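You operate a simulated robot arm through the tools that you are given. There is no shell and no other tool. Be economical: measure what you need, move in short steps, check, and stop when the job is done.

You run a simulated two-armed robot. Do the job below in one go: nothing can be reset, and whatever is moved stays where it is left.

JOB
Pick up the red box with one hand, pass it to the other hand and put it on the chest top above the ribbon drawer. Set down upright: red box.

Only the result counts: the job must be done as asked and must still hold three seconds after the hand-in. Knocking over, shifting, dropping, spilling or breaking anything else fails it.

ROBOT AND FRAMES
Two 7-joint arms with three-finger grippers on one trunk, on a base that drives. Base frame: it is fixed to the floor where the robot stands at the start and does not move with it; the origin is under the middle of the robot, x ahead of it, y to its left, z up. Readings come in m, rad, newtons and seconds.
The left shoulder is at the start at [0.03, 0.124, 0.783], the right one opposite. With the tool pointing down near the work surface each hand reaches from about 0.1 to 0.64 m from the robot's upright axis, wherever it stands, measured 20 degrees to its own side. Places, roughly: chest top above the ribbon drawer (23x25 cm) [-2.04, -2.6, 0.92]. Payload 2.2 kg a hand.
The TCP of each hand is the grasp point between the finger pads, 0.028 m short of the fingertips. In the tool frame z runs along the fingers and y along their closing line. Largest opening 0.102 m; the body of the gripper starts 0.071 m behind the TCP.
Orientation is that of the tool frame in the base frame, as a unit quaternion [w, x, y, z]. With the fingers straight down and closing along the base's y, the tool's x points along the base's -x, its y along +y and its z along -z.

CONTROLS
- The arms move only by the tool move_arm. It takes "left_targets", "right_targets" or both (then of equal length, played together; a hand with none holds still); each is a list of rows, each a list of 7 numbers: the shift along the tool's x, y, z in units of 20 mm (1.0 is 20 mm), then the turn, a rotation vector about the tool's x, y, z in units of 5 degrees (1.0 is 5 degrees), then the opening, from 0 (shut) to 1 (fully open). In form: [[tx, ty, tz, wx, wy, wz, hand], ...]. A call has 1 to 12 rows; each row shifts and turns the commanded pose from where the row before left it, along the tool's axes as they then stand. A call with a number of a shift or a turn outside -1 to 1 is refused whole. Rows are played at 5 a second. More than 0.05 m and 0.15 rad between two rows, or a gripper value outside its range, and nothing of the call is played. Where a pose cannot be reached the arm comes as near as it can. A force on the tool above 40 N (or 10 N above the force at the start of the call, whichever is more), or a blocked arm, ends the call early, and 0.2 s more pass. The fingers move at their own pace and stop on an object; they squeeze with about 22 N. The grip force told is the motor's: it shows also when the fingers shut on nothing. Time passes only in rows, and 0.2 s behind the last, so rows that do not move let the fingers close. The reply holds the time, the measured pose of the TCP, the force on the tool along the base axes, the opening and the grip force, in the units named above and with some noise, with the torque about the TCP (base axes, N m) and any sound that the robot's microphone picked up, and new pictures: "pictures" is both (left out), scene, wrist or none (wrist: the cameras of the hands that moved).
- Cameras (640 x 400 px; columns grow to the right, rows downward): "scene" is now at [0.0282, -0.0084, 1.4764]; the picture's right is [-0.14, -0.99, 0.00], its down [-0.92, 0.13, -0.36] and it looks along [0.36, -0.05, -0.93] (base axes); focal length 280 px, centre (320, 200). "left" rides on the left gripper at [0.072, 0.038, -0.086] in its tool frame; the picture's right is [-0.46, 0.89, 0.00], its down [-0.60, -0.32, -0.73] and it looks along [-0.65, -0.34, 0.68] (tool axes); focal length 256 px, centre (320, 200). "right" rides on the right gripper at [0.069, 0.044, -0.086] in its tool frame; the picture's right is [-0.53, 0.85, 0.00], its down [-0.58, -0.36, -0.73] and it looks along [-0.62, -0.39, 0.68] (tool axes); focal length 256 px, centre (320, 200).
- raise_lower(by): slides the trunk up (or, below 0, down) by that many m; the arms and the scene camera ride with it, the base frame stays. It gives what a move gives, with no picture.
- roll_base(legs): drives the robot by 1 to 6 legs, each [ahead, left, turn to the left] in m, m and rad, along the robot's own axes; the way and the turn of a leg run together, so that a leg with both is an arc; at most 1.5 m and 3.142 rad a leg. The arms and the cameras ride along, it lands a little off, and it stops where it bumps. It gives what a move gives, and a new picture of the scene camera.
- head_to(pan, tilt): turns the head with the scene camera to pan (to the left, within 2.496 rad either way) and tilt (down, from -0.506 to 1.204), counted from straight ahead of the robot. It gives what a move gives, and a new picture of the scene camera.
- pixel_to_xyz(camera, pixels): there is no depth. For up to 12 entries [column, row, z] of the newest picture of that camera ("zoom" is the newest enlarged one), the place [x, y] in the base frame at which the ray of that pixel passes the height z, good to about 0.002 m. No time passes.
- enlarge(camera, box): a new picture of the part [left, top, right, bottom] of that camera's present view, enlarged. No time passes.
- close_job(): hands the job in; it is judged then, once.

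Work in short steps. Measure before you move; look again where a grasp or a placing could have gone wrong, and mend it. You have 80 turns and 260 pictures in all, those below and enlarged ones among them. Open the grippers and draw the arms clear of the work before you hand the job in, unless the task says otherwise; then end with one line.

The tools are called after "Call:" by a JSON object that holds its "name" and its "arguments". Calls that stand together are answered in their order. move_arm: Moves the arms, as the interface text tells. Its arguments: {"type":"object","properties":{"left_targets":{"type":"array","items":{"type":"array","items":{"type":"number"}}},"right_targets":{"type":"array","items":{"type":"array","items":{"type":"number"}}},"pictures":{"type":"string","enum":["both","scene","wrist","none"]}},"required":[]} The other tools are called the same way: raise_lower (by) slides the trunk up or down; roll_base (legs) drives the base; head_to (pan, tilt) turns the head that bears the scene camera; pixel_to_xyz (camera, pixels) gives the place at which the rays of pixels pass given heights; enlarge (camera, box) takes an enlarged picture of a part of a camera's view; close_job () hands the job in.

At the start:

```text
time_s: 0.0
left_tcp_pos: [0.3471, 0.2311, 0.4414]
left_tool_rot: [0.0, 0.0, 1.0, 0.0]
left_force: [-0.1, -0.5, -0.6]
left_ft_torque: [-0.01, -0.04, 0.01]
left_grip_width: 0.1018
left_grasp_force: 0.1
right_tcp_pos: [0.3275, -0.0986, 0.4566]
right_tool_rot: [0.0, 0.0, 1.0, 0.0]
right_force: [0.7, -0.4, -0.6]
right_ft_torque: [0.0, -0.02, 0.0]
right_grip_width: 0.1019
right_grasp_force: 0.1
trunk travel left (down, up): [-0.025, 0.515]
robot x, y, heading: [0.0018, 0.002, 0.001]
head pan, tilt: [-0.138, 1.201]
```

scene: 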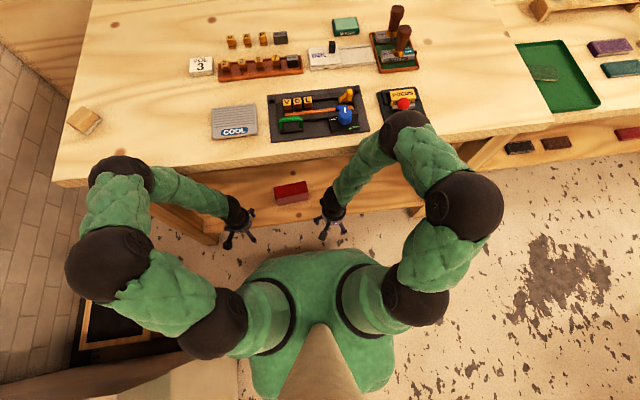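
right: 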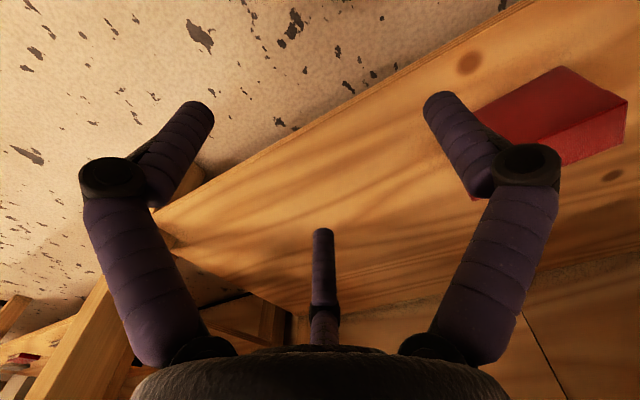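
left: 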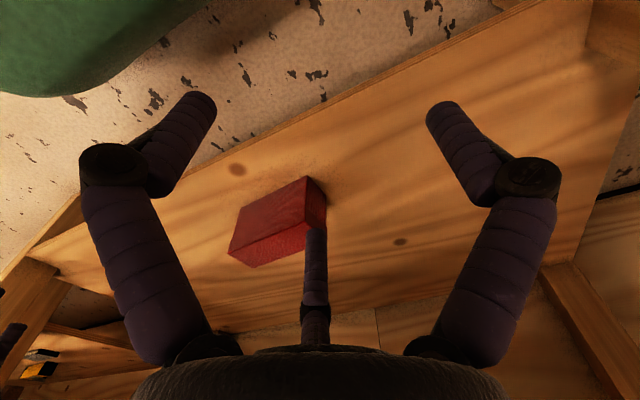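

The red box shows at about (291,192) in the scene, on a board or shelf below the table edge. I'll look closer and take rays from all three cameras to triangulate it.

Call:
{"name": "enlarge", "arguments": {"camera": "scene", "box": [220, 150, 380, 250]}}

Call:
{"name": "pixel_to_xyz", "arguments": {"camera": "scene", "pixels": [[274, 187, 0.3], [274, 187, 0.5], [306, 180, 0.3], [306, 180, 0.5], [308, 194, 0.3], [308, 194, 0.5], [276, 203, 0.3], [276, 203, 0.5], [330, 210, 0.4], [130, 350, 0.0]]}}

Call:
{"name": "pixel_to_xyz", "arguments": {"camera": "left", "pixels": [[307, 177, 0.3], [307, 177, 0.2], [242, 207, 0.3], [242, 207, 0.2], [229, 255, 0.3], [229, 255, 0.2], [305, 222, 0.3], [305, 222, 0.2], [326, 195, 0.3], [326, 195, 0.2]]}}

Call:
{"name": "pixel_to_xyz", "arguments": {"camera": "right", "pixels": [[562, 66, 0.3], [562, 66, 0.2], [628, 102, 0.3], [628, 102, 0.2]]}}

```text
4.00 times, centred on (300, 200) of scene
```

zoom: 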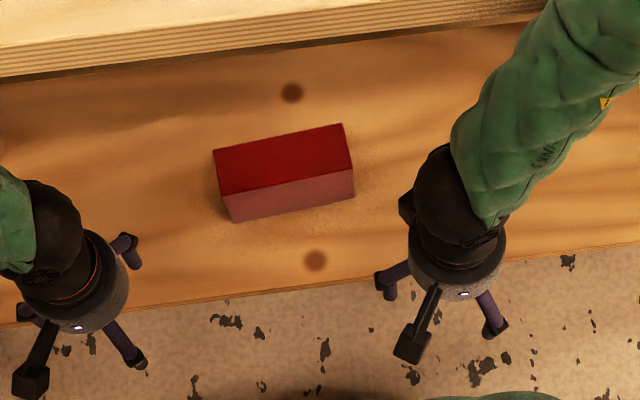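

```text
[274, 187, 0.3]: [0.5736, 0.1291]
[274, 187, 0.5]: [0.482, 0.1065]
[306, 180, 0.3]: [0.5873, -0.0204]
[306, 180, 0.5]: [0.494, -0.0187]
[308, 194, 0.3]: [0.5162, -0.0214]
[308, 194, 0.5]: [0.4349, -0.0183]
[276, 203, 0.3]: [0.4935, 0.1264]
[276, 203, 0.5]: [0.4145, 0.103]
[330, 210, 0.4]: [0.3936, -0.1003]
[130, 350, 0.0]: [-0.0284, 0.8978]
```

```text
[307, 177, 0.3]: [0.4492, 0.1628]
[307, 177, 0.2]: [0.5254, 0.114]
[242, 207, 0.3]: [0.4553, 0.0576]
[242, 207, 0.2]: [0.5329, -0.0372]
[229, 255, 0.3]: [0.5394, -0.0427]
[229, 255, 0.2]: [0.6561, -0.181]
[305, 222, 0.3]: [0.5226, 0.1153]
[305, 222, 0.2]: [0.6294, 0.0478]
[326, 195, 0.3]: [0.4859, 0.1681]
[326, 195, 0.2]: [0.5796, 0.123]
```

```text
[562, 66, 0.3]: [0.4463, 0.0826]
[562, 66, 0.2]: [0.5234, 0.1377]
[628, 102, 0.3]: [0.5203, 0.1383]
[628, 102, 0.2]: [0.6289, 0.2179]
```

The box lies on a shelf or ledge. I'll enlarge the left view and get precise corners from it.

Call:
{"name": "enlarge", "arguments": {"camera": "left", "box": [200, 150, 360, 300]}}

Call:
{"name": "pixel_to_xyz", "arguments": {"camera": "scene", "pixels": [[273.2, 187.2, 0.3], [273.2, 187.2, 0.4], [305.2, 181, 0.3], [305.2, 181, 0.4], [308.5, 192.2, 0.3], [308.5, 192.2, 0.4], [276.7, 199, 0.3], [276.7, 199, 0.4], [308.7, 199.2, 0.3], [308.7, 199.2, 0.2], [278, 205.5, 0.3], [278, 205.5, 0.2]]}}

```text
2.67 times, centred on (280, 225) of left
```

zoom: 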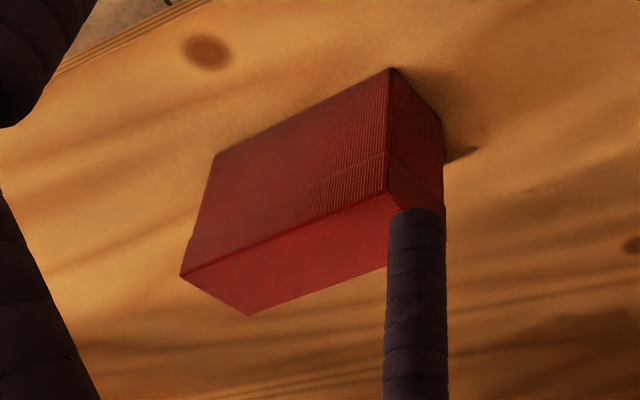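

```text
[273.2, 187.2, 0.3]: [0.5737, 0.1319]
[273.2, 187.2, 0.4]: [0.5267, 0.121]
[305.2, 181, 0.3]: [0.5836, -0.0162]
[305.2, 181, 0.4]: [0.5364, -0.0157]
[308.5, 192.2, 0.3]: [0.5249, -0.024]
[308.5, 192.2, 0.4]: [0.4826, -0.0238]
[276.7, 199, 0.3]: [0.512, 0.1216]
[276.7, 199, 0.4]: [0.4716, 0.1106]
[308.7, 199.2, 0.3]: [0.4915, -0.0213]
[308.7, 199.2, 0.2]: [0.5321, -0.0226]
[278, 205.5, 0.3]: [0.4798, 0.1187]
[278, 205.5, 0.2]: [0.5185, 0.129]
```

I'll use the left zoom for the top and bottom corners.

Call:
{"name": "pixel_to_xyz", "arguments": {"camera": "zoom", "pixels": [[388, 190, 0.3], [388, 190, 0.26], [388, 190, 0.34], [182, 275, 0.3], [182, 275, 0.34], [182, 275, 0.26], [390, 70, 0.2], [390, 70, 0.24], [390, 70, 0.28], [216, 155, 0.2], [216, 155, 0.24], [250, 315, 0.3]]}}

Call:
{"name": "pixel_to_xyz", "arguments": {"camera": "scene", "pixels": [[120, 188, 0.74], [50, 185, 0.74], [400, 120, 0.74], [300, 150, 0.74], [240, 219, 0.24], [370, 213, 0.24]]}}

```text
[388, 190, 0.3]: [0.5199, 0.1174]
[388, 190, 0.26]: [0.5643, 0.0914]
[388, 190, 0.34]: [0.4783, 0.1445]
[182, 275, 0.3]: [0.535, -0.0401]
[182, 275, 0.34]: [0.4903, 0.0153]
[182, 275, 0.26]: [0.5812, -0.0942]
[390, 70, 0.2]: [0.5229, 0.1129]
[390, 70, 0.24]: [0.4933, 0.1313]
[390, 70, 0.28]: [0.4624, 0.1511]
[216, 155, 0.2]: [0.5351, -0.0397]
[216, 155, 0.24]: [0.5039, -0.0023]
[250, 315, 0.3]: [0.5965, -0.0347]
```

```text
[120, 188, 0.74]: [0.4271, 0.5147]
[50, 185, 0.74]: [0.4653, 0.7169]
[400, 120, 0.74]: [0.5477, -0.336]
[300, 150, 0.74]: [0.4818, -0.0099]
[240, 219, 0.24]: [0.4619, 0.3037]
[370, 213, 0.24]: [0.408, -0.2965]
```

The corners give a box of about 15×6×9 cm, top z≈0.305 and shelf z≈0.215, yawed about -5°. Before the grasp I'll look around for other red boxes, the chest and the driving route.

Call:
{"name": "head_to", "arguments": {"pan": -0.9, "tilt": 0.6}}

Call:
{"name": "head_to", "arguments": {"pan": -2.2, "tilt": 0.3}}

Call:
{"name": "head_to", "arguments": {"pan": 0.9, "tilt": 0.6}}

```text
time_s: 1.1
left_tcp_pos: [0.348, 0.2324, 0.4414]
left_tool_rot: [0.0, -0.001, 1.0, 0.0]
left_force: [0.7, 0.1, -0.2]
left_ft_torque: [0.02, 0.0, -0.02]
left_grip_width: 0.1022
left_grasp_force: 0.1
right_tcp_pos: [0.3283, -0.0987, 0.4581]
right_tool_rot: [0.0, 0.0, 1.0, 0.0]
right_force: [0.6, -0.6, 0.1]
right_ft_torque: [0.0, -0.03, 0.02]
right_grip_width: 0.1019
right_grasp_force: 0.1
trunk travel left (down, up): [-0.025, 0.515]
robot x, y, heading: [-0.0031, -0.0014, 0.001]
head pan, tilt: [-0.901, 0.6]
```

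scene: 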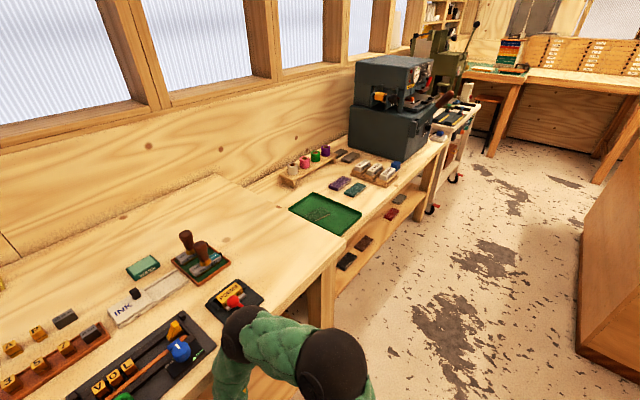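

```text
time_s: 2.6
left_tcp_pos: [0.348, 0.2324, 0.4431]
left_tool_rot: [0.001, -0.001, 1.0, 0.0]
left_force: [-0.1, 0.3, 0.6]
left_ft_torque: [0.03, 0.0, 0.02]
left_grip_width: 0.1021
left_grasp_force: 0.0
right_tcp_pos: [0.3272, -0.0976, 0.4567]
right_tool_rot: [0.0, 0.0, 1.0, 0.0]
right_force: [-0.9, -0.4, -0.2]
right_ft_torque: [-0.01, -0.02, 0.01]
right_grip_width: 0.1018
right_grasp_force: 0.0
trunk travel left (down, up): [-0.025, 0.515]
robot x, y, heading: [0.0025, -0.0014, 0.002]
head pan, tilt: [-2.201, 0.3]
```

scene: 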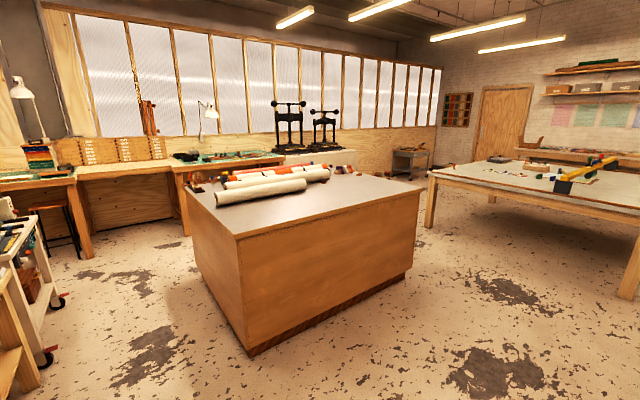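

```text
time_s: 5.2
left_tcp_pos: [0.348, 0.2317, 0.4417]
left_tool_rot: [0.0, 0.0, 1.0, 0.0]
left_force: [0.8, -0.4, -0.3]
left_ft_torque: [-0.01, 0.02, -0.01]
left_grip_width: 0.102
left_grasp_force: 0.1
right_tcp_pos: [0.327, -0.0977, 0.4567]
right_tool_rot: [0.0, 0.0, 1.0, 0.001]
right_force: [0.1, -0.8, 0.1]
right_ft_torque: [0.0, 0.01, 0.01]
right_grip_width: 0.1021
right_grasp_force: 0.1
trunk travel left (down, up): [-0.025, 0.515]
robot x, y, heading: [-0.0032, -0.0033, 0.001]
head pan, tilt: [0.901, 0.6]
```

scene: 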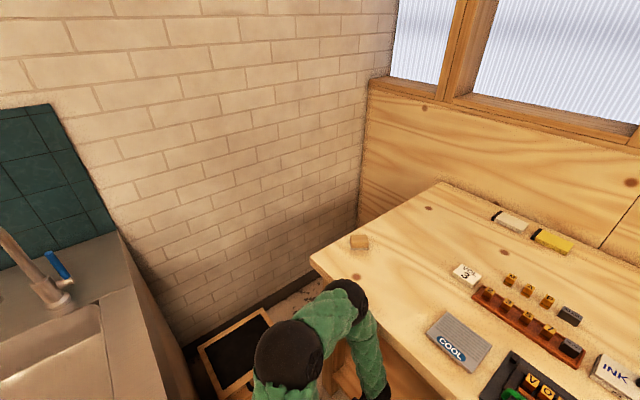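

The island cabinet sits in the direction of the goal (expected near column 330, row 163 of the pan -2.2 view). I'll turn back and enlarge that area.

Call:
{"name": "head_to", "arguments": {"pan": -2.2, "tilt": 0.3}}

Call:
{"name": "enlarge", "arguments": {"camera": "scene", "box": [180, 100, 340, 200]}}

Call:
{"name": "enlarge", "arguments": {"camera": "scene", "box": [310, 100, 470, 200]}}

Call:
{"name": "pixel_to_xyz", "arguments": {"camera": "scene", "pixels": [[186, 190, 0.92], [237, 235, 0.92], [418, 188, 0.92], [250, 355, 0], [408, 275, 0], [330, 163, 0.92], [360, 178, 0.92], [430, 228, 0], [490, 203, 0], [630, 298, 0], [80, 255, 0]]}}

```text
time_s: 7.9
left_tcp_pos: [0.3475, 0.2322, 0.4418]
left_tool_rot: [0.0, 0.0, 1.0, 0.0]
left_force: [-0.3, 0.0, -0.4]
left_ft_torque: [0.01, -0.02, -0.02]
left_grip_width: 0.1021
left_grasp_force: 0.0
right_tcp_pos: [0.327, -0.0969, 0.4564]
right_tool_rot: [0.0, -0.001, 1.0, 0.0]
right_force: [0.5, 0.0, -0.5]
right_ft_torque: [0.01, 0.01, 0.03]
right_grip_width: 0.1022
right_grasp_force: 0.1
trunk travel left (down, up): [-0.025, 0.515]
robot x, y, heading: [0.0033, -0.002, -0.003]
head pan, tilt: [-2.201, 0.3]
```

scene: 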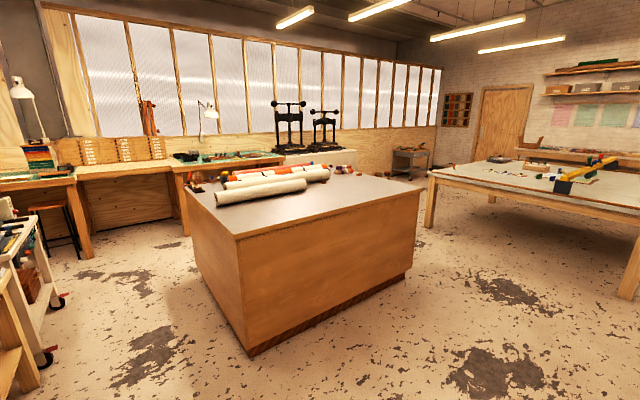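

```text
4.00 times, centred on (260, 150) of scene
```

zoom: 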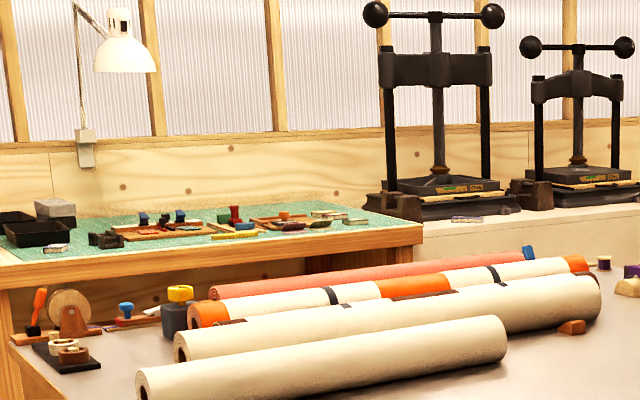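

```text
4.00 times, centred on (390, 150) of scene
```

zoom: 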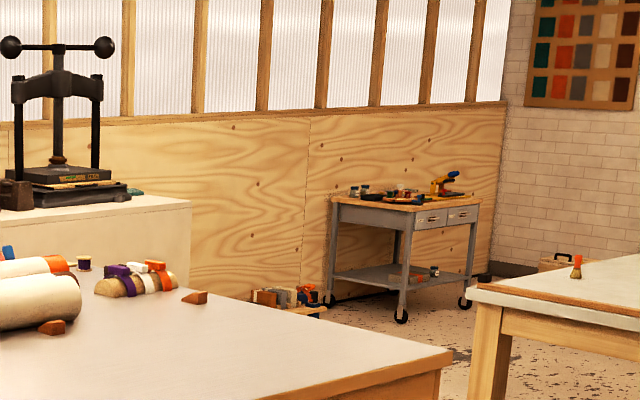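

```text
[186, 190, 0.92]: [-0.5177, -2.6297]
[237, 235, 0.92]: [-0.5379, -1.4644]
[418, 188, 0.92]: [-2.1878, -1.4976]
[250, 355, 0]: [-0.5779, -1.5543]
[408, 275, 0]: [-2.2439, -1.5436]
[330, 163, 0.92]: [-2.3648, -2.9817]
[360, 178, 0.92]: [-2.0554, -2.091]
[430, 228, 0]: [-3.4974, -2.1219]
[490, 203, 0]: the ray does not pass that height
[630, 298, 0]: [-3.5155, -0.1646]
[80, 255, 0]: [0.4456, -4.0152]
```

The goal lies at the island's far-right corner, so I'll drive around its left end later. Now I turn the left hand 85° so it closes along x, and point the head back at the work.

Call:
{"name": "move_arm", "arguments": {"left_targets": [[0, 0, 0, 0, 0, 1, 1], [0, 0, 0, 0, 0, 1, 1], [0, 0, 0, 0, 0, 1, 1], [0, 0, 0, 0, 0, 1, 1], [0, 0, 0, 0, 0, 1, 1], [0, 0, 0, 0, 0, 1, 1], [0, 0, 0, 0, 0, 1, 1], [0, 0, 0, 0, 0, 1, 1], [0, 0, 0, 0, 0, 1, 1], [0, 0, 0, 0, 0, 1, 1], [0, 0, 0, 0, 0, 1, 1], [0, 0, 0, 0, 0, 1, 1]], "pictures": "none"}}

Call:
{"name": "head_to", "arguments": {"pan": 0.0, "tilt": 1.0}}

```text
time_s: 10.5
left_tcp_pos: [0.3477, 0.2336, 0.4408]
left_tool_rot: [0.0, 0.501, 0.865, 0.0]
left_force: [-0.6, 0.1, -0.1]
left_ft_torque: [0.0, 0.02, 0.01]
left_grip_width: 0.1017
left_grasp_force: 0.1
right_tcp_pos: [0.3275, -0.0981, 0.4575]
right_tool_rot: [0.001, 0.0, 1.0, 0.0]
right_force: [-1.0, -0.1, 0.5]
right_ft_torque: [0.04, 0.0, 0.0]
right_grip_width: 0.1018
right_grasp_force: 0.0
trunk travel left (down, up): [-0.025, 0.515]
robot x, y, heading: [-0.0006, -0.0004, -0.003]
head pan, tilt: [-2.201, 0.3]
```

```text
time_s: 12.6
left_tcp_pos: [0.3488, 0.2337, 0.4416]
left_tool_rot: [0.0, 0.5, 0.866, 0.001]
left_force: [0.1, 0.4, 0.5]
left_ft_torque: [0.01, -0.01, -0.01]
left_grip_width: 0.1018
left_grasp_force: 0.0
right_tcp_pos: [0.3275, -0.0991, 0.4564]
right_tool_rot: [0.0, 0.0, 1.0, 0.0]
right_force: [-0.5, -0.2, 0.0]
right_ft_torque: [-0.04, -0.02, -0.01]
right_grip_width: 0.1021
right_grasp_force: 0.1
trunk travel left (down, up): [-0.025, 0.515]
robot x, y, heading: [-0.0022, -0.0014, -0.002]
head pan, tilt: [0.0, 1.0]
```

scene: 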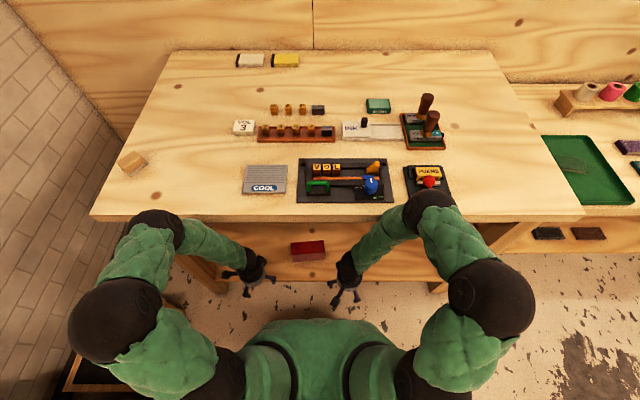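

Elbows sit near the table edge, so I'll go stepwise. I finish the yaw and lean the hand 20° to the left, leaving room for the right hand later.

Call:
{"name": "move_arm", "arguments": {"left_targets": [[0, 0, 0, 0, 0, 1, 1], [0, 0, 0, 0, 0, 1, 1], [0, 0, 0, 0, 0, 1, 1], [0, 0, 0, 0, 0, 1, 1], [0, 0, 0, 0, 0, 1, 1], [0, 0, 0, 0, -1, 0, 1], [0, 0, 0, 0, -1, 0, 1], [0, 0, 0, 0, -1, 0, 1], [0, 0, 0, 0, -1, 0, 1]], "pictures": "both"}}

```text
time_s: 14.6
left_tcp_pos: [0.3474, 0.2332, 0.4414]
left_tool_rot: [0.128, 0.666, 0.725, -0.118]
left_force: [0.8, 0.4, -0.3]
left_ft_torque: [-0.01, 0.06, -0.03]
left_grip_width: 0.1021
left_grasp_force: 0.1
right_tcp_pos: [0.3268, -0.0981, 0.4559]
right_tool_rot: [0.0, 0.0, 1.0, 0.0]
right_force: [0.6, -0.4, -0.4]
right_ft_torque: [0.01, -0.02, 0.0]
right_grip_width: 0.102
right_grasp_force: 0.1
trunk travel left (down, up): [-0.025, 0.515]
robot x, y, heading: [-0.0002, -0.0018, 0.003]
head pan, tilt: [0.0, 1.0]
```

scene: 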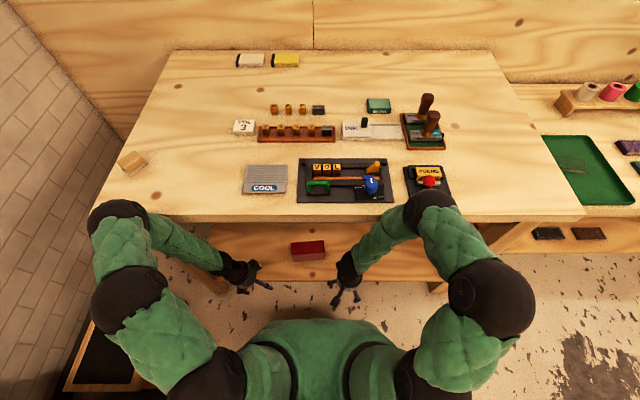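
left: 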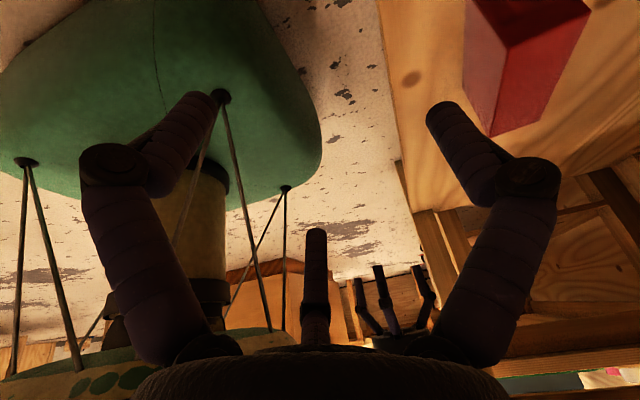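

The ball at (120,215) is the forearm elbow, apparently above the table edge, so reaching forward here could jam it against the table. I'll back off 0.35 m, shape the arm in free space, and then drive it in under the table.

Call:
{"name": "roll_base", "arguments": {"legs": [[-0.35, 0, 0]]}}

Call:
{"name": "move_arm", "arguments": {"left_targets": [[-0.4, 1, 0.6, 0, 0, 0, 1], [-0.4, 1, 0.6, 0, 0, 0, 1], [-0.4, 1, 0.6, 0, 0, 0, 1], [-0.4, 1, 0.6, 0, 0, 0, 1], [-0.4, 1, 0.6, 0, 0, 0, 1], [-0.4, 1, 0.6, 0, 0, 0, 1]], "pictures": "both"}}

```text
time_s: 16.8
left_tcp_pos: [0.0106, 0.2293, 0.4414]
left_tool_rot: [0.127, 0.672, 0.72, -0.118]
left_force: [0.7, -0.3, -0.2]
left_ft_torque: [-0.01, 0.01, 0.0]
left_grip_width: 0.1022
left_grasp_force: 0.1
right_tcp_pos: [-0.0141, -0.1007, 0.4582]
right_tool_rot: [0.0, 0.009, 1.0, 0.0]
right_force: [-0.5, 0.7, 0.1]
right_ft_torque: [0.02, 0.01, -0.02]
right_grip_width: 0.1019
right_grasp_force: 0.0
trunk travel left (down, up): [-0.025, 0.515]
robot x, y, heading: [-0.3432, 0.003, -0.017]
head pan, tilt: [0.0, 1.0]
```

scene: 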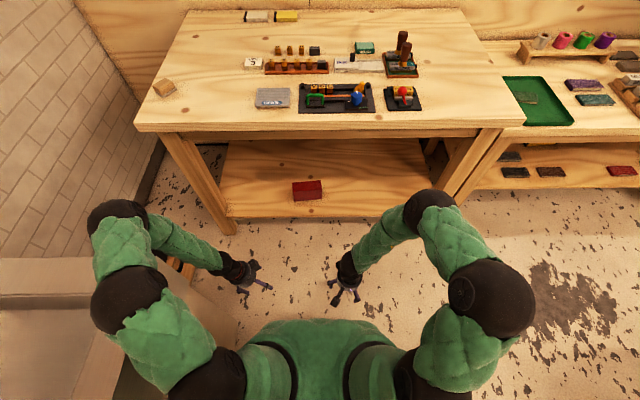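

```text
time_s: 18.2
left_tcp_pos: [0.0998, 0.1723, 0.4002]
left_tool_rot: [0.129, 0.672, 0.72, -0.119]
left_force: [0.2, 0.5, -0.6]
left_ft_torque: [0.01, 0.02, -0.03]
left_grip_width: 0.102
left_grasp_force: 0.2
left hand out of reach, approached as far as the arm can: row 3, 4, 6
right_tcp_pos: [-0.0145, -0.1006, 0.4571]
right_tool_rot: [0.0, 0.009, 1.0, 0.0]
right_force: [-0.4, 1.4, 0.3]
right_ft_torque: [0.0, -0.03, 0.01]
right_grip_width: 0.1019
right_grasp_force: 0.0
trunk travel left (down, up): [-0.025, 0.515]
robot x, y, heading: [-0.34, 0.003, -0.015]
head pan, tilt: [0.0, 1.0]
```

scene: 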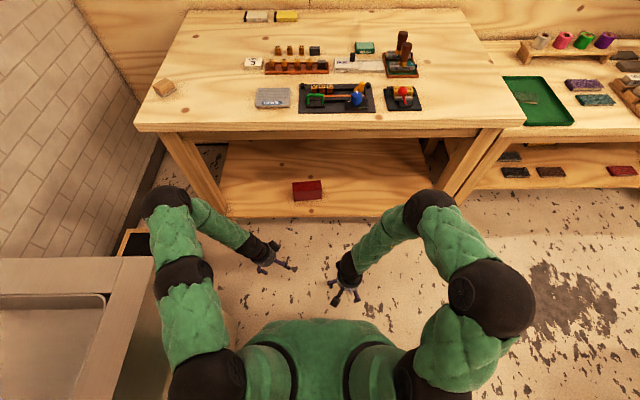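
left: 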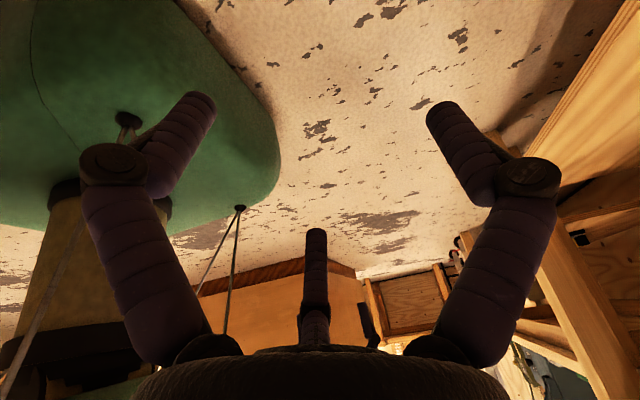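

The leaned pose runs out of reach at only 0.44 m ahead of the robot. Taking the lean off and retrying forward will show whether the lean is what limits it.

Call:
{"name": "move_arm", "arguments": {"left_targets": [[0, 0, 0, 0, 1, 0, 1], [0, 0, 0, 0, 1, 0, 1], [0, 0, 0, 0, 1, 0, 1], [0, 0, 0, 0, 1, 0, 1], [0, 1, 0, 0, 0, 0, 1], [0, 1, 0, 0, 0, 0, 1], [0, 1, 0, 0, 0, 0, 1], [0, 1, 0, 0, 0, 0, 1], [0, 1, 0, 0, 0, 0, 1], [0, 1, 0, 0, 0, 0, 1]], "pictures": "scene"}}

```text
time_s: 20.4
left_tcp_pos: [0.2163, 0.1811, 0.4011]
left_tool_rot: [-0.001, 0.682, 0.732, 0.0]
left_force: [0.8, 0.2, 0.3]
left_ft_torque: [0.01, -0.01, 0.01]
left_grip_width: 0.1019
left_grasp_force: 0.0
left hand out of reach, approached as far as the arm can: row 1
right_tcp_pos: [-0.0139, -0.101, 0.4588]
right_tool_rot: [0.0, 0.009, 1.0, 0.0]
right_force: [-0.3, -0.7, 0.0]
right_ft_torque: [-0.04, 0.0, 0.0]
right_grip_width: 0.1019
right_grasp_force: 0.1
trunk travel left (down, up): [-0.025, 0.515]
robot x, y, heading: [-0.3382, 0.0039, -0.018]
head pan, tilt: [0.0, 1.0]
```

scene: 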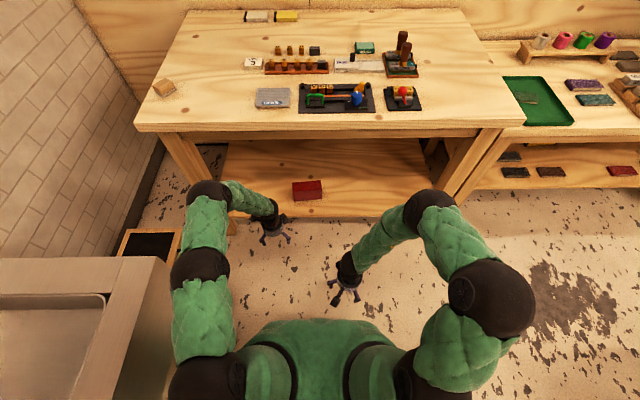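

Vertical works and now reaches 0.555 m ahead. I'll go to the full grasp geometry relative to the robot, still in free space, and look at where the elbow ball lands.

Call:
{"name": "move_arm", "arguments": {"left_targets": [[-0.91, 0.38, 0.86, 0, 0, 0, 1], [-0.91, 0.38, 0.86, 0, 0, 0, 1], [-0.91, 0.38, 0.86, 0, 0, 0, 1], [-0.91, 0.38, 0.86, 0, 0, 0, 1], [-0.91, 0.38, 0.86, 0, 0, 0, 1]], "pictures": "scene"}}

```text
time_s: 21.6
left_tcp_pos: [0.2637, 0.0941, 0.3144]
left_tool_rot: [0.001, 0.681, 0.732, 0.001]
left_force: [0.5, -0.8, 0.8]
left_ft_torque: [0.0, 0.06, -0.01]
left_grip_width: 0.102
left_grasp_force: 0.0
right_tcp_pos: [-0.0148, -0.102, 0.4563]
right_tool_rot: [0.0, 0.009, 1.0, 0.0]
right_force: [0.4, 0.0, 0.2]
right_ft_torque: [0.01, 0.01, 0.04]
right_grip_width: 0.102
right_grasp_force: 0.0
trunk travel left (down, up): [-0.025, 0.515]
robot x, y, heading: [-0.3435, 0.0023, -0.018]
head pan, tilt: [0.0, 1.0]
```

scene: 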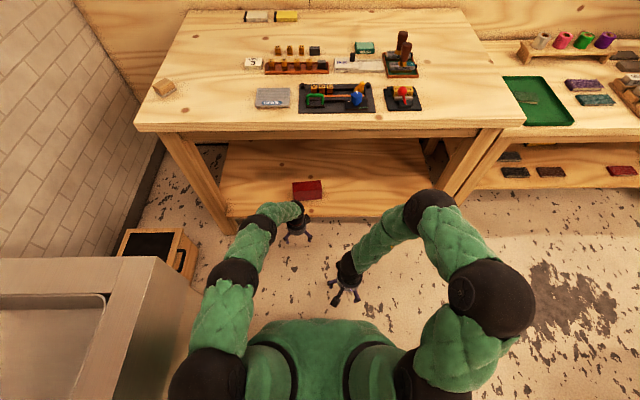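

With the arm extended, the elbow sits low at (235,270), around z 0.7 and well behind the edge, and the wrist around z 0.55. I triangulated the table edge at about x 0.41, z 0.82. I raise the hand to z≈0.36, to clear the box top at 0.307, and drive in partway.

Call:
{"name": "move_arm", "arguments": {"left_targets": [[0, 0, -0.8, 0, 0, 0, 1], [0, 0, -0.8, 0, 0, 0, 1], [0, 0, -0.8, 0, 0, 0, 1]], "pictures": "none"}}

Call:
{"name": "roll_base", "arguments": {"legs": [[0.18, 0, 0]]}}

Call:
{"name": "move_arm", "arguments": {"left_targets": [[0, 0, 0, 0, 0, 0, 1]], "pictures": "wrist"}}

```text
time_s: 22.4
left_tcp_pos: [0.2645, 0.0924, 0.3625]
left_tool_rot: [0.0, 0.682, 0.731, 0.0]
left_force: [0.8, -0.8, 0.0]
left_ft_torque: [0.04, -0.03, -0.01]
left_grip_width: 0.1021
left_grasp_force: 0.1
right_tcp_pos: [-0.0146, -0.1012, 0.4569]
right_tool_rot: [0.0, 0.009, 1.0, 0.0]
right_force: [0.0, 0.1, 0.4]
right_ft_torque: [0.01, -0.03, -0.01]
right_grip_width: 0.1018
right_grasp_force: 0.0
trunk travel left (down, up): [-0.025, 0.515]
robot x, y, heading: [-0.3431, 0.0044, -0.02]
head pan, tilt: [0.0, 1.0]
```

```text
time_s: 23.9
left_tcp_pos: [0.4419, 0.0923, 0.3616]
left_tool_rot: [0.0, 0.681, 0.732, 0.001]
left_force: [0.0, -0.6, 0.4]
left_ft_torque: [0.01, 0.04, -0.01]
left_grip_width: 0.1022
left_grasp_force: 0.0
right_tcp_pos: [0.1656, -0.1031, 0.4568]
right_tool_rot: [0.0, 0.007, 1.0, 0.001]
right_force: [0.2, -0.7, -0.4]
right_ft_torque: [-0.01, 0.01, -0.01]
right_grip_width: 0.102
right_grasp_force: 0.1
trunk travel left (down, up): [-0.025, 0.515]
robot x, y, heading: [-0.1606, 0.0002, -0.014]
head pan, tilt: [0.0, 1.0]
```

scene: 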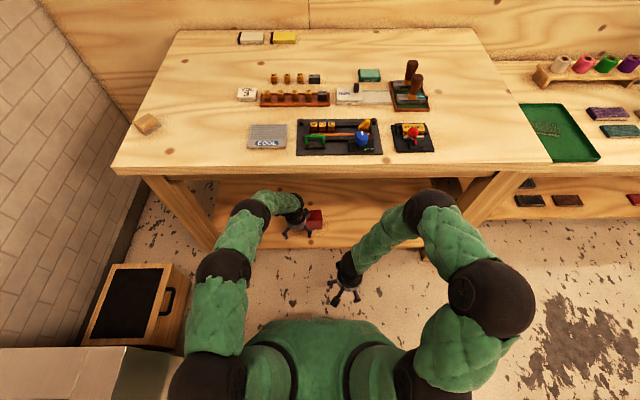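

```text
time_s: 24.3
left_tcp_pos: [0.4429, 0.0912, 0.3624]
left_tool_rot: [0.0, 0.681, 0.732, 0.0]
left_force: [-0.3, -0.1, -0.1]
left_ft_torque: [-0.02, 0.01, 0.02]
left_grip_width: 0.102
left_grasp_force: 0.2
right_tcp_pos: [0.165, -0.1038, 0.4568]
right_tool_rot: [0.0, 0.008, 1.0, 0.001]
right_force: [0.9, 0.1, -1.1]
right_ft_torque: [-0.01, 0.02, -0.01]
right_grip_width: 0.102
right_grasp_force: 0.1
trunk travel left (down, up): [-0.025, 0.515]
robot x, y, heading: [-0.1579, 0.0023, -0.015]
head pan, tilt: [0.0, 1.0]
```

left: 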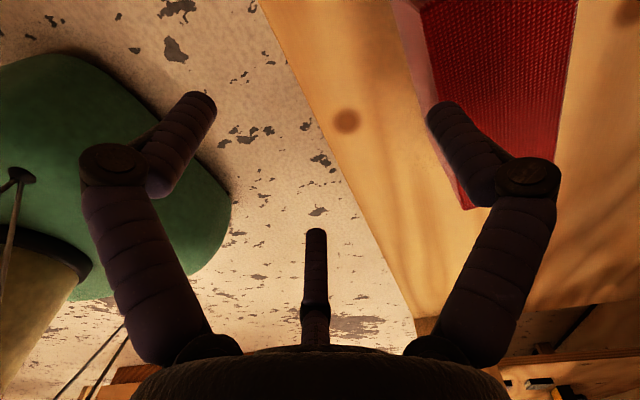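

The ball at (250,210) could sit anywhere from z 0.6 to 0.8, and that decides whether it clears the table. I'll turn the right hand so its camera looks at the left arm and triangulate.

Call:
{"name": "move_arm", "arguments": {"right_targets": [[0, 0, 0, 0, 0, -1, 1], [0, 0, 0, 0, 0, -1, 1], [0, 0, 0, 0, 0, -1, 1], [0, 0, 0, 0, 0, -1, 1], [0, 0, 0, 0, 0, -1, 1], [0, 0, 0, 0, 0, -1, 1], [0, 0, 0, 0, 0, -1, 1], [0, 0, 0, 0, 0, -1, 1], [0, 0, 0, 0, 0, -1, 1], [0, 0, 0, 0, 0, -1, 1], [0, 0, 0, 0, 0, -1, 1], [0, 0, 0, 0, 0, -1, 1]], "pictures": "none"}}

Call:
{"name": "move_arm", "arguments": {"right_targets": [[0, 0, 0, 0, 0, -1, 1], [0, 0, 0, 0, 0, -1, 1], [0, 0, 0, 0, 0, -1, 1], [0, 0, 0, 0, 0, -1, 1], [0, 0, 0, -0.53, 0.85, 0, 1], [0, 0, 0, -0.53, 0.85, 0, 1], [0, 0, 0, -0.53, 0.85, 0, 1], [0, 0, 0, -0.53, 0.85, 0, 1], [0, 0, 0, -0.53, 0.85, 0, 1], [0, 0, 0, -0.53, 0.85, 0, 1], [0, 0, 0, -0.53, 0.85, 0, 1]], "pictures": "both"}}

```text
time_s: 26.9
left_tcp_pos: [0.4415, 0.0915, 0.3618]
left_tool_rot: [0.0, 0.681, 0.732, 0.0]
left_force: [0.5, 0.8, -0.5]
left_ft_torque: [-0.01, 0.03, 0.01]
left_grip_width: 0.1019
left_grasp_force: 0.0
right_tcp_pos: [0.1648, -0.1038, 0.4573]
right_tool_rot: [0.0, -0.494, 0.87, 0.0]
right_force: [0.3, -1.2, 0.2]
right_ft_torque: [0.04, -0.02, 0.0]
right_grip_width: 0.1019
right_grasp_force: 0.1
trunk travel left (down, up): [-0.025, 0.515]
robot x, y, heading: [-0.1617, -0.0008, -0.02]
head pan, tilt: [0.0, 1.0]
```

```text
time_s: 29.3
left_tcp_pos: [0.4415, 0.0919, 0.3621]
left_tool_rot: [0.0, 0.681, 0.732, 0.0]
left_force: [0.8, 0.1, -0.4]
left_ft_torque: [-0.02, -0.02, -0.02]
left_grip_width: 0.102
left_grasp_force: 0.1
right_tcp_pos: [0.1485, -0.1046, 0.4543]
right_tool_rot: [-0.193, -0.625, 0.756, -0.026]
right_force: [-0.1, 0.6, 0.3]
right_ft_torque: [-0.04, -0.01, 0.01]
right_grip_width: 0.102
right_grasp_force: 0.1
right hand out of reach, approached as far as the arm can: row 8, 9, 10, 11
trunk travel left (down, up): [-0.025, 0.515]
robot x, y, heading: [-0.1601, -0.0005, -0.017]
head pan, tilt: [0.0, 1.0]
```

scene: 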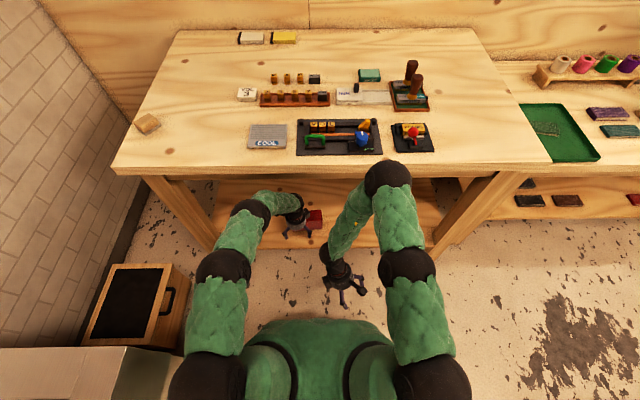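
right: 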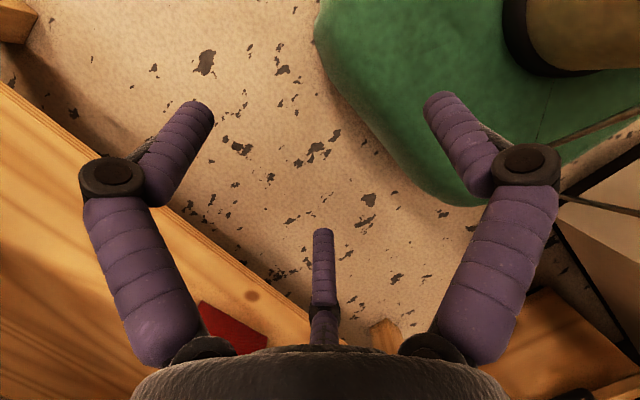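

The right camera can't see past its own palm. Fitting the link lengths instead puts that ball at about z 0.78, roughly 0.44 ahead of the robot. Staying back here and stretching the arm keeps it in front of the edge, so I extend from this standing place.

Call:
{"name": "move_arm", "arguments": {"left_targets": [[0, 0.8, 0, 0, 0, 0, 1], [0, 0.8, 0, 0, 0, 0, 1], [0, 0.8, 0, 0, 0, 0, 1], [0, 0.8, 0, 0, 0, 0, 1]], "pictures": "both"}}

```text
time_s: 30.3
left_tcp_pos: [0.4997, 0.0955, 0.3627]
left_tool_rot: [0.0, 0.682, 0.732, 0.0]
left_force: [0.6, 0.7, 0.1]
left_ft_torque: [0.05, -0.02, 0.0]
left_grip_width: 0.1021
left_grasp_force: 0.1
left hand out of reach, approached as far as the arm can: row 4
right_tcp_pos: [0.1472, -0.1045, 0.4548]
right_tool_rot: [-0.191, -0.625, 0.756, -0.027]
right_force: [-0.3, 0.3, 0.1]
right_ft_torque: [0.01, 0.0, -0.03]
right_grip_width: 0.102
right_grasp_force: 0.1
trunk travel left (down, up): [-0.025, 0.515]
robot x, y, heading: [-0.1609, 0.002, -0.014]
head pan, tilt: [0.0, 1.0]
```

scene: 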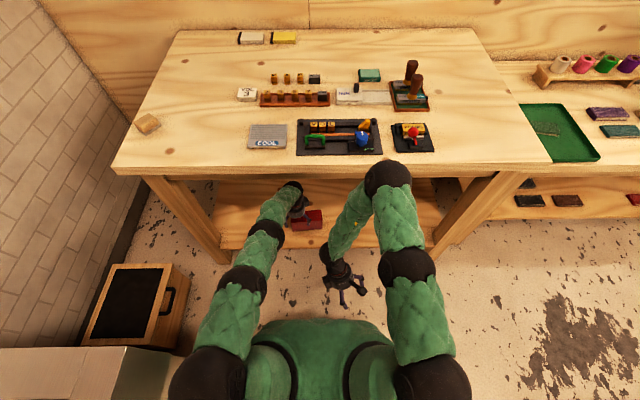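
left: 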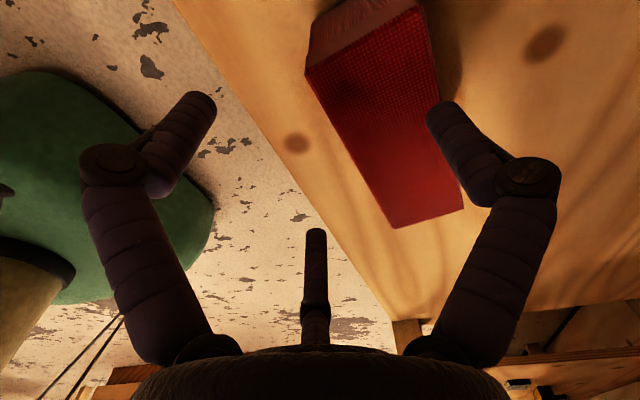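

Now the arm is straight and low, with its balls at (243,278), (268,235) and (292,188), clear of the edge. I measure the box top in the left view before driving the last bit.

Call:
{"name": "pixel_to_xyz", "arguments": {"camera": "left", "pixels": [[306, 69, 0.307], [418, 8, 0.307], [395, 228, 0.307], [463, 210, 0.307], [312, 20, 0.215]]}}

Call:
{"name": "enlarge", "arguments": {"camera": "scene", "box": [200, 130, 360, 300]}}

```text
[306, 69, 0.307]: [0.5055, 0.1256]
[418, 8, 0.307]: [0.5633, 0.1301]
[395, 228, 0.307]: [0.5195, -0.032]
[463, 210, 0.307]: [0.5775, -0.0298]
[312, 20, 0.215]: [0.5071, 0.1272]
```

```text
2.35 times, centred on (280, 215) of scene
```

zoom: 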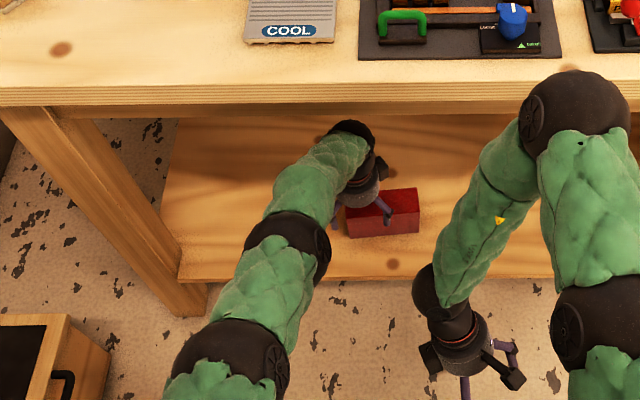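

The box centre measures about (0.542, 0.049), yaw about +5°. I drive forward 7 cm, then back the hand slightly while descending.

Call:
{"name": "roll_base", "arguments": {"legs": [[0.07, 0, 0]]}}

Call:
{"name": "move_arm", "arguments": {"left_targets": [[0, 0, 0, 0, 0, 0, 1]], "pictures": "wrist"}}

```text
time_s: 31.3
left_tcp_pos: [0.5701, 0.0947, 0.362]
left_tool_rot: [0.001, 0.681, 0.732, -0.001]
left_force: [-0.5, 0.4, 0.2]
left_ft_torque: [0.0, 0.0, 0.02]
left_grip_width: 0.102
left_grasp_force: 0.1
right_tcp_pos: [0.2192, -0.1053, 0.4551]
right_tool_rot: [-0.192, -0.625, 0.756, -0.027]
right_force: [-1.0, 0.1, -0.2]
right_ft_torque: [-0.01, 0.0, -0.01]
right_grip_width: 0.1019
right_grasp_force: 0.1
trunk travel left (down, up): [-0.025, 0.515]
robot x, y, heading: [-0.0879, -0.0007, -0.013]
head pan, tilt: [0.0, 1.0]
```

scene: 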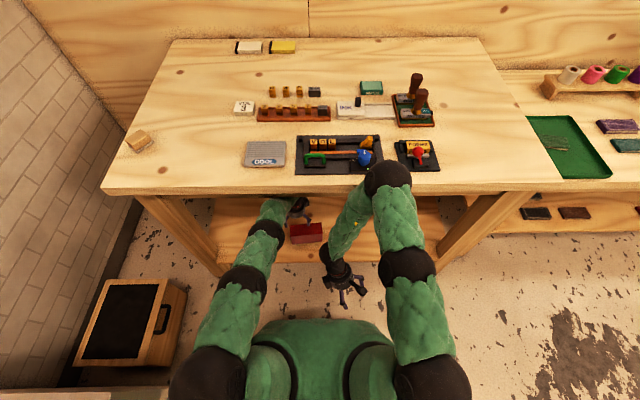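

```text
time_s: 31.7
left_tcp_pos: [0.5682, 0.0949, 0.3631]
left_tool_rot: [0.0, 0.681, 0.732, -0.001]
left_force: [-0.4, 0.4, -0.9]
left_ft_torque: [0.0, -0.02, 0.03]
left_grip_width: 0.1021
left_grasp_force: 0.1
right_tcp_pos: [0.2191, -0.1054, 0.4543]
right_tool_rot: [-0.192, -0.625, 0.756, -0.027]
right_force: [0.3, 0.3, -0.2]
right_ft_torque: [-0.03, -0.01, 0.03]
right_grip_width: 0.1019
right_grasp_force: 0.0
trunk travel left (down, up): [-0.025, 0.515]
robot x, y, heading: [-0.09, 0.0004, -0.013]
head pan, tilt: [0.0, 1.0]
```

left: 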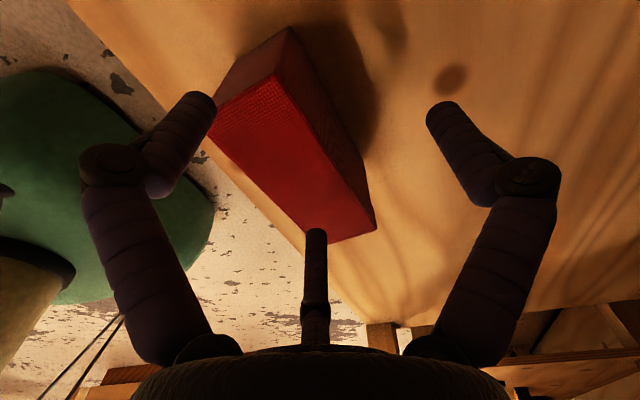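

The box is visible between and left of the fingers. I back off 3.1 cm and shift slightly, then check the alignment before descending.

Call:
{"name": "move_arm", "arguments": {"left_targets": [[-0.17, -0.8, 0, 0, 0, 0, 1], [-0.17, -0.78, 0, 0, 0, 0, 1]], "pictures": "both"}}

```text
time_s: 32.5
left_tcp_pos: [0.5091, 0.0811, 0.3402]
left_tool_rot: [-0.015, 0.684, 0.729, -0.017]
left_force: [0.2, 0.0, 0.7]
left_ft_torque: [-0.01, 0.01, 0.03]
left_grip_width: 0.1021
left_grasp_force: 0.1
right_tcp_pos: [0.217, -0.105, 0.4558]
right_tool_rot: [-0.192, -0.626, 0.755, -0.027]
right_force: [-1.1, -0.4, 0.4]
right_ft_torque: [0.01, -0.01, -0.02]
right_grip_width: 0.102
right_grasp_force: 0.1
trunk travel left (down, up): [-0.025, 0.515]
robot x, y, heading: [-0.0944, 0.0025, -0.013]
head pan, tilt: [0.0, 1.0]
stopped in row 2 (left hand): the arm was blocked; the commanded pose is now the measured one
```

scene: 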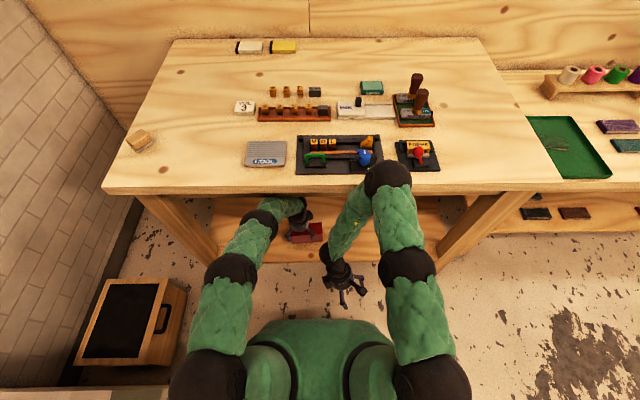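
left: 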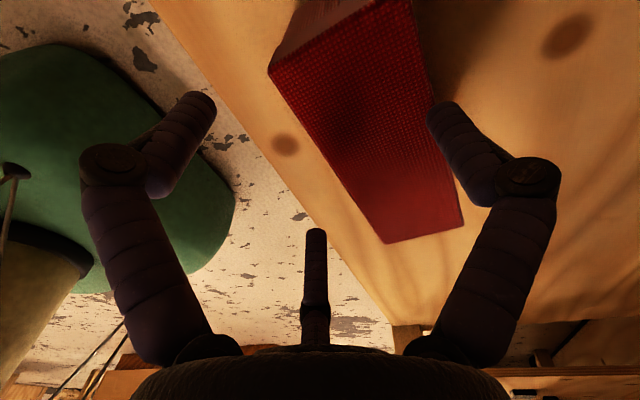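

The arm was blocked and ended at (0.509, 0.081, 0.340), with the far finger now over the box. I raise and move forward again so the arm stays straight.

Call:
{"name": "move_arm", "arguments": {"left_targets": [[0, 0, -0.9, 0, 0, 0, 1], [0.1, 0.7, 0, 0, 0, 0, 1], [0.1, 0.7, 0, 0, 0, 0, 1]], "pictures": "both"}}

```text
time_s: 33.3
left_tcp_pos: [0.5314, 0.0836, 0.3553]
left_tool_rot: [-0.016, 0.686, 0.727, -0.019]
left_force: [0.4, 0.1, 0.2]
left_ft_torque: [0.0, 0.01, 0.01]
left_grip_width: 0.1021
left_grasp_force: 0.0
right_tcp_pos: [0.2154, -0.1056, 0.4581]
right_tool_rot: [-0.19, -0.626, 0.755, -0.029]
right_force: [-0.6, 0.6, 0.6]
right_ft_torque: [-0.06, 0.03, -0.01]
right_grip_width: 0.1017
right_grasp_force: 0.0
trunk travel left (down, up): [-0.025, 0.515]
robot x, y, heading: [-0.0931, -0.0027, -0.014]
head pan, tilt: [0.0, 1.0]
```

scene: 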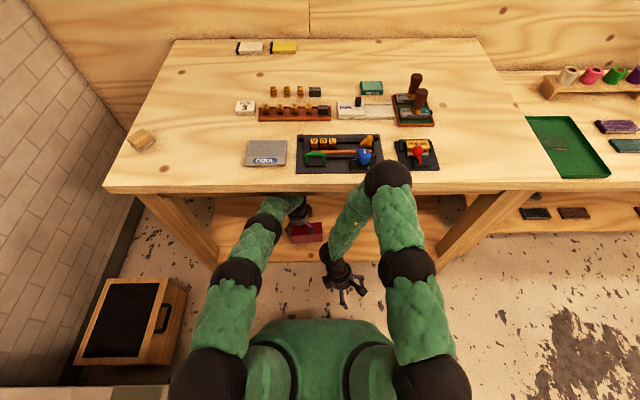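
left: 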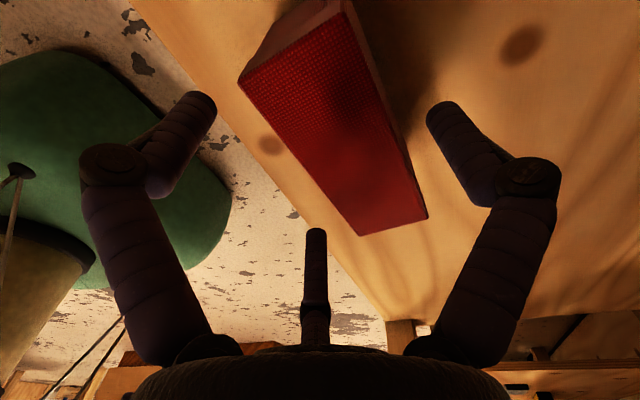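

Now at (0.531, 0.084, 0.355) with a 2.8° pitch. I correct the pitch, move 8 mm forward and go down one step.

Call:
{"name": "move_arm", "arguments": {"left_targets": [[0, 0.4, 0, -0.56, 0, 0, 1], [0, 0, 0.8, 0, 0, 0, 1]], "pictures": "wrist"}}

```text
time_s: 33.9
left_tcp_pos: [0.556, 0.0861, 0.3443]
left_tool_rot: [0.006, 0.684, 0.729, 0.005]
left_force: [0.1, 0.3, 0.3]
left_ft_torque: [0.0, 0.04, 0.05]
left_grip_width: 0.102
left_grasp_force: 0.1
right_tcp_pos: [0.2194, -0.1065, 0.4543]
right_tool_rot: [-0.193, -0.625, 0.756, -0.026]
right_force: [-0.4, 0.3, 1.0]
right_ft_torque: [0.0, 0.02, 0.01]
right_grip_width: 0.1023
right_grasp_force: 0.0
trunk travel left (down, up): [-0.025, 0.515]
robot x, y, heading: [-0.0925, -0.0018, -0.013]
head pan, tilt: [0.0, 1.0]
```

left: 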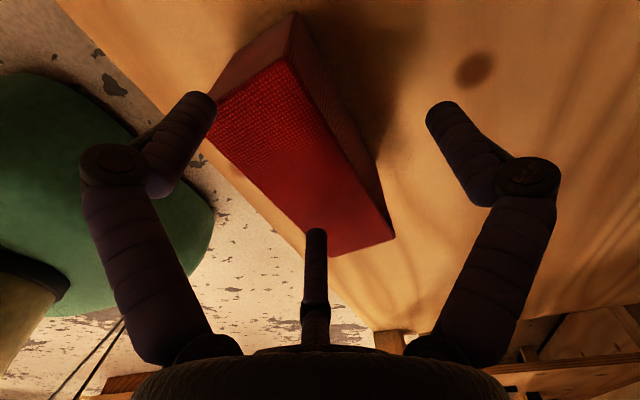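

It overshot to x 0.556, which looks like lag near the stretched pose. I hold still a moment to read the settled pose.

Call:
{"name": "move_arm", "arguments": {"left_targets": [[0, 0, 0, 0, 0, 0, 1], [0, 0, 0, 0, 0, 0, 1]], "pictures": "none"}}

```text
time_s: 34.5
left_tcp_pos: [0.5502, 0.087, 0.3411]
left_tool_rot: [0.003, 0.683, 0.73, 0.004]
left_force: [0.6, -0.4, 0.0]
left_ft_torque: [0.01, 0.02, -0.02]
left_grip_width: 0.1019
left_grasp_force: 0.2
right_tcp_pos: [0.2176, -0.1051, 0.4544]
right_tool_rot: [-0.192, -0.625, 0.756, -0.026]
right_force: [-0.5, 1.2, 0.5]
right_ft_torque: [-0.02, 0.02, 0.05]
right_grip_width: 0.1023
right_grasp_force: 0.0
trunk travel left (down, up): [-0.025, 0.515]
robot x, y, heading: [-0.0901, -0.0015, -0.014]
head pan, tilt: [0.0, 1.0]
```

Settled at (0.550, 0.087, 0.341), vertical. I descend in small rows with pauses, drifting back about 1 cm.

Call:
{"name": "move_arm", "arguments": {"left_targets": [[0, -0.1, 0.3, 0, 0, 0, 1], [0, 0, 0, 0, 0, 0, 1], [0, -0.1, 0.3, 0, 0, 0, 1], [0, 0, 0, 0, 0, 0, 1], [0, -0.1, 0.3, 0, 0, 0, 1], [0, 0, 0, 0, 0, 0, 1]], "pictures": "both"}}

```text
time_s: 35.8
left_tcp_pos: [0.5481, 0.0856, 0.3284]
left_tool_rot: [0.004, 0.684, 0.729, 0.005]
left_force: [-8.3, 0.1, 20.9]
left_ft_torque: [-0.9, 0.76, -0.32]
left_grip_width: 0.1021
left_grasp_force: 0.3
right_tcp_pos: [0.2164, -0.1054, 0.4556]
right_tool_rot: [-0.191, -0.626, 0.756, -0.027]
right_force: [-0.3, 0.1, 0.0]
right_ft_torque: [-0.01, -0.02, -0.03]
right_grip_width: 0.1018
right_grasp_force: 0.1
trunk travel left (down, up): [-0.025, 0.515]
robot x, y, heading: [-0.0944, -0.0023, -0.018]
head pan, tilt: [0.0, 1.0]
stopped in row 6 (left hand): the force on the tool passed its limit at 42 N (the readings are from after the stop); the commanded pose is now the measured one
```

scene: 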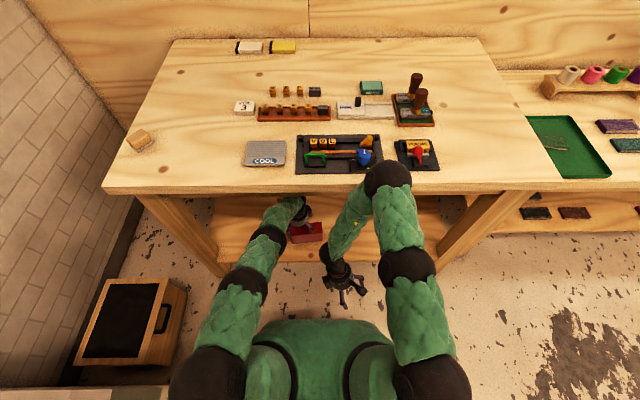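
left: 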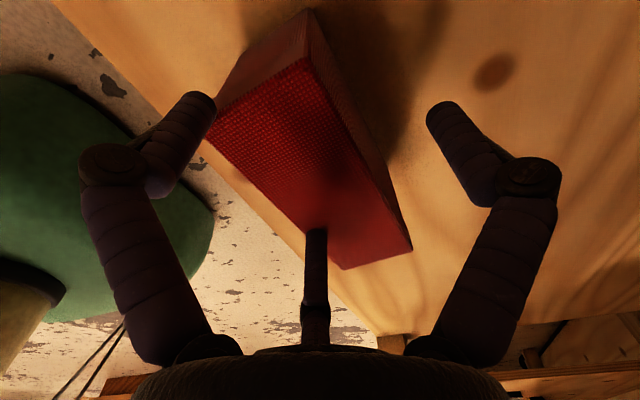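

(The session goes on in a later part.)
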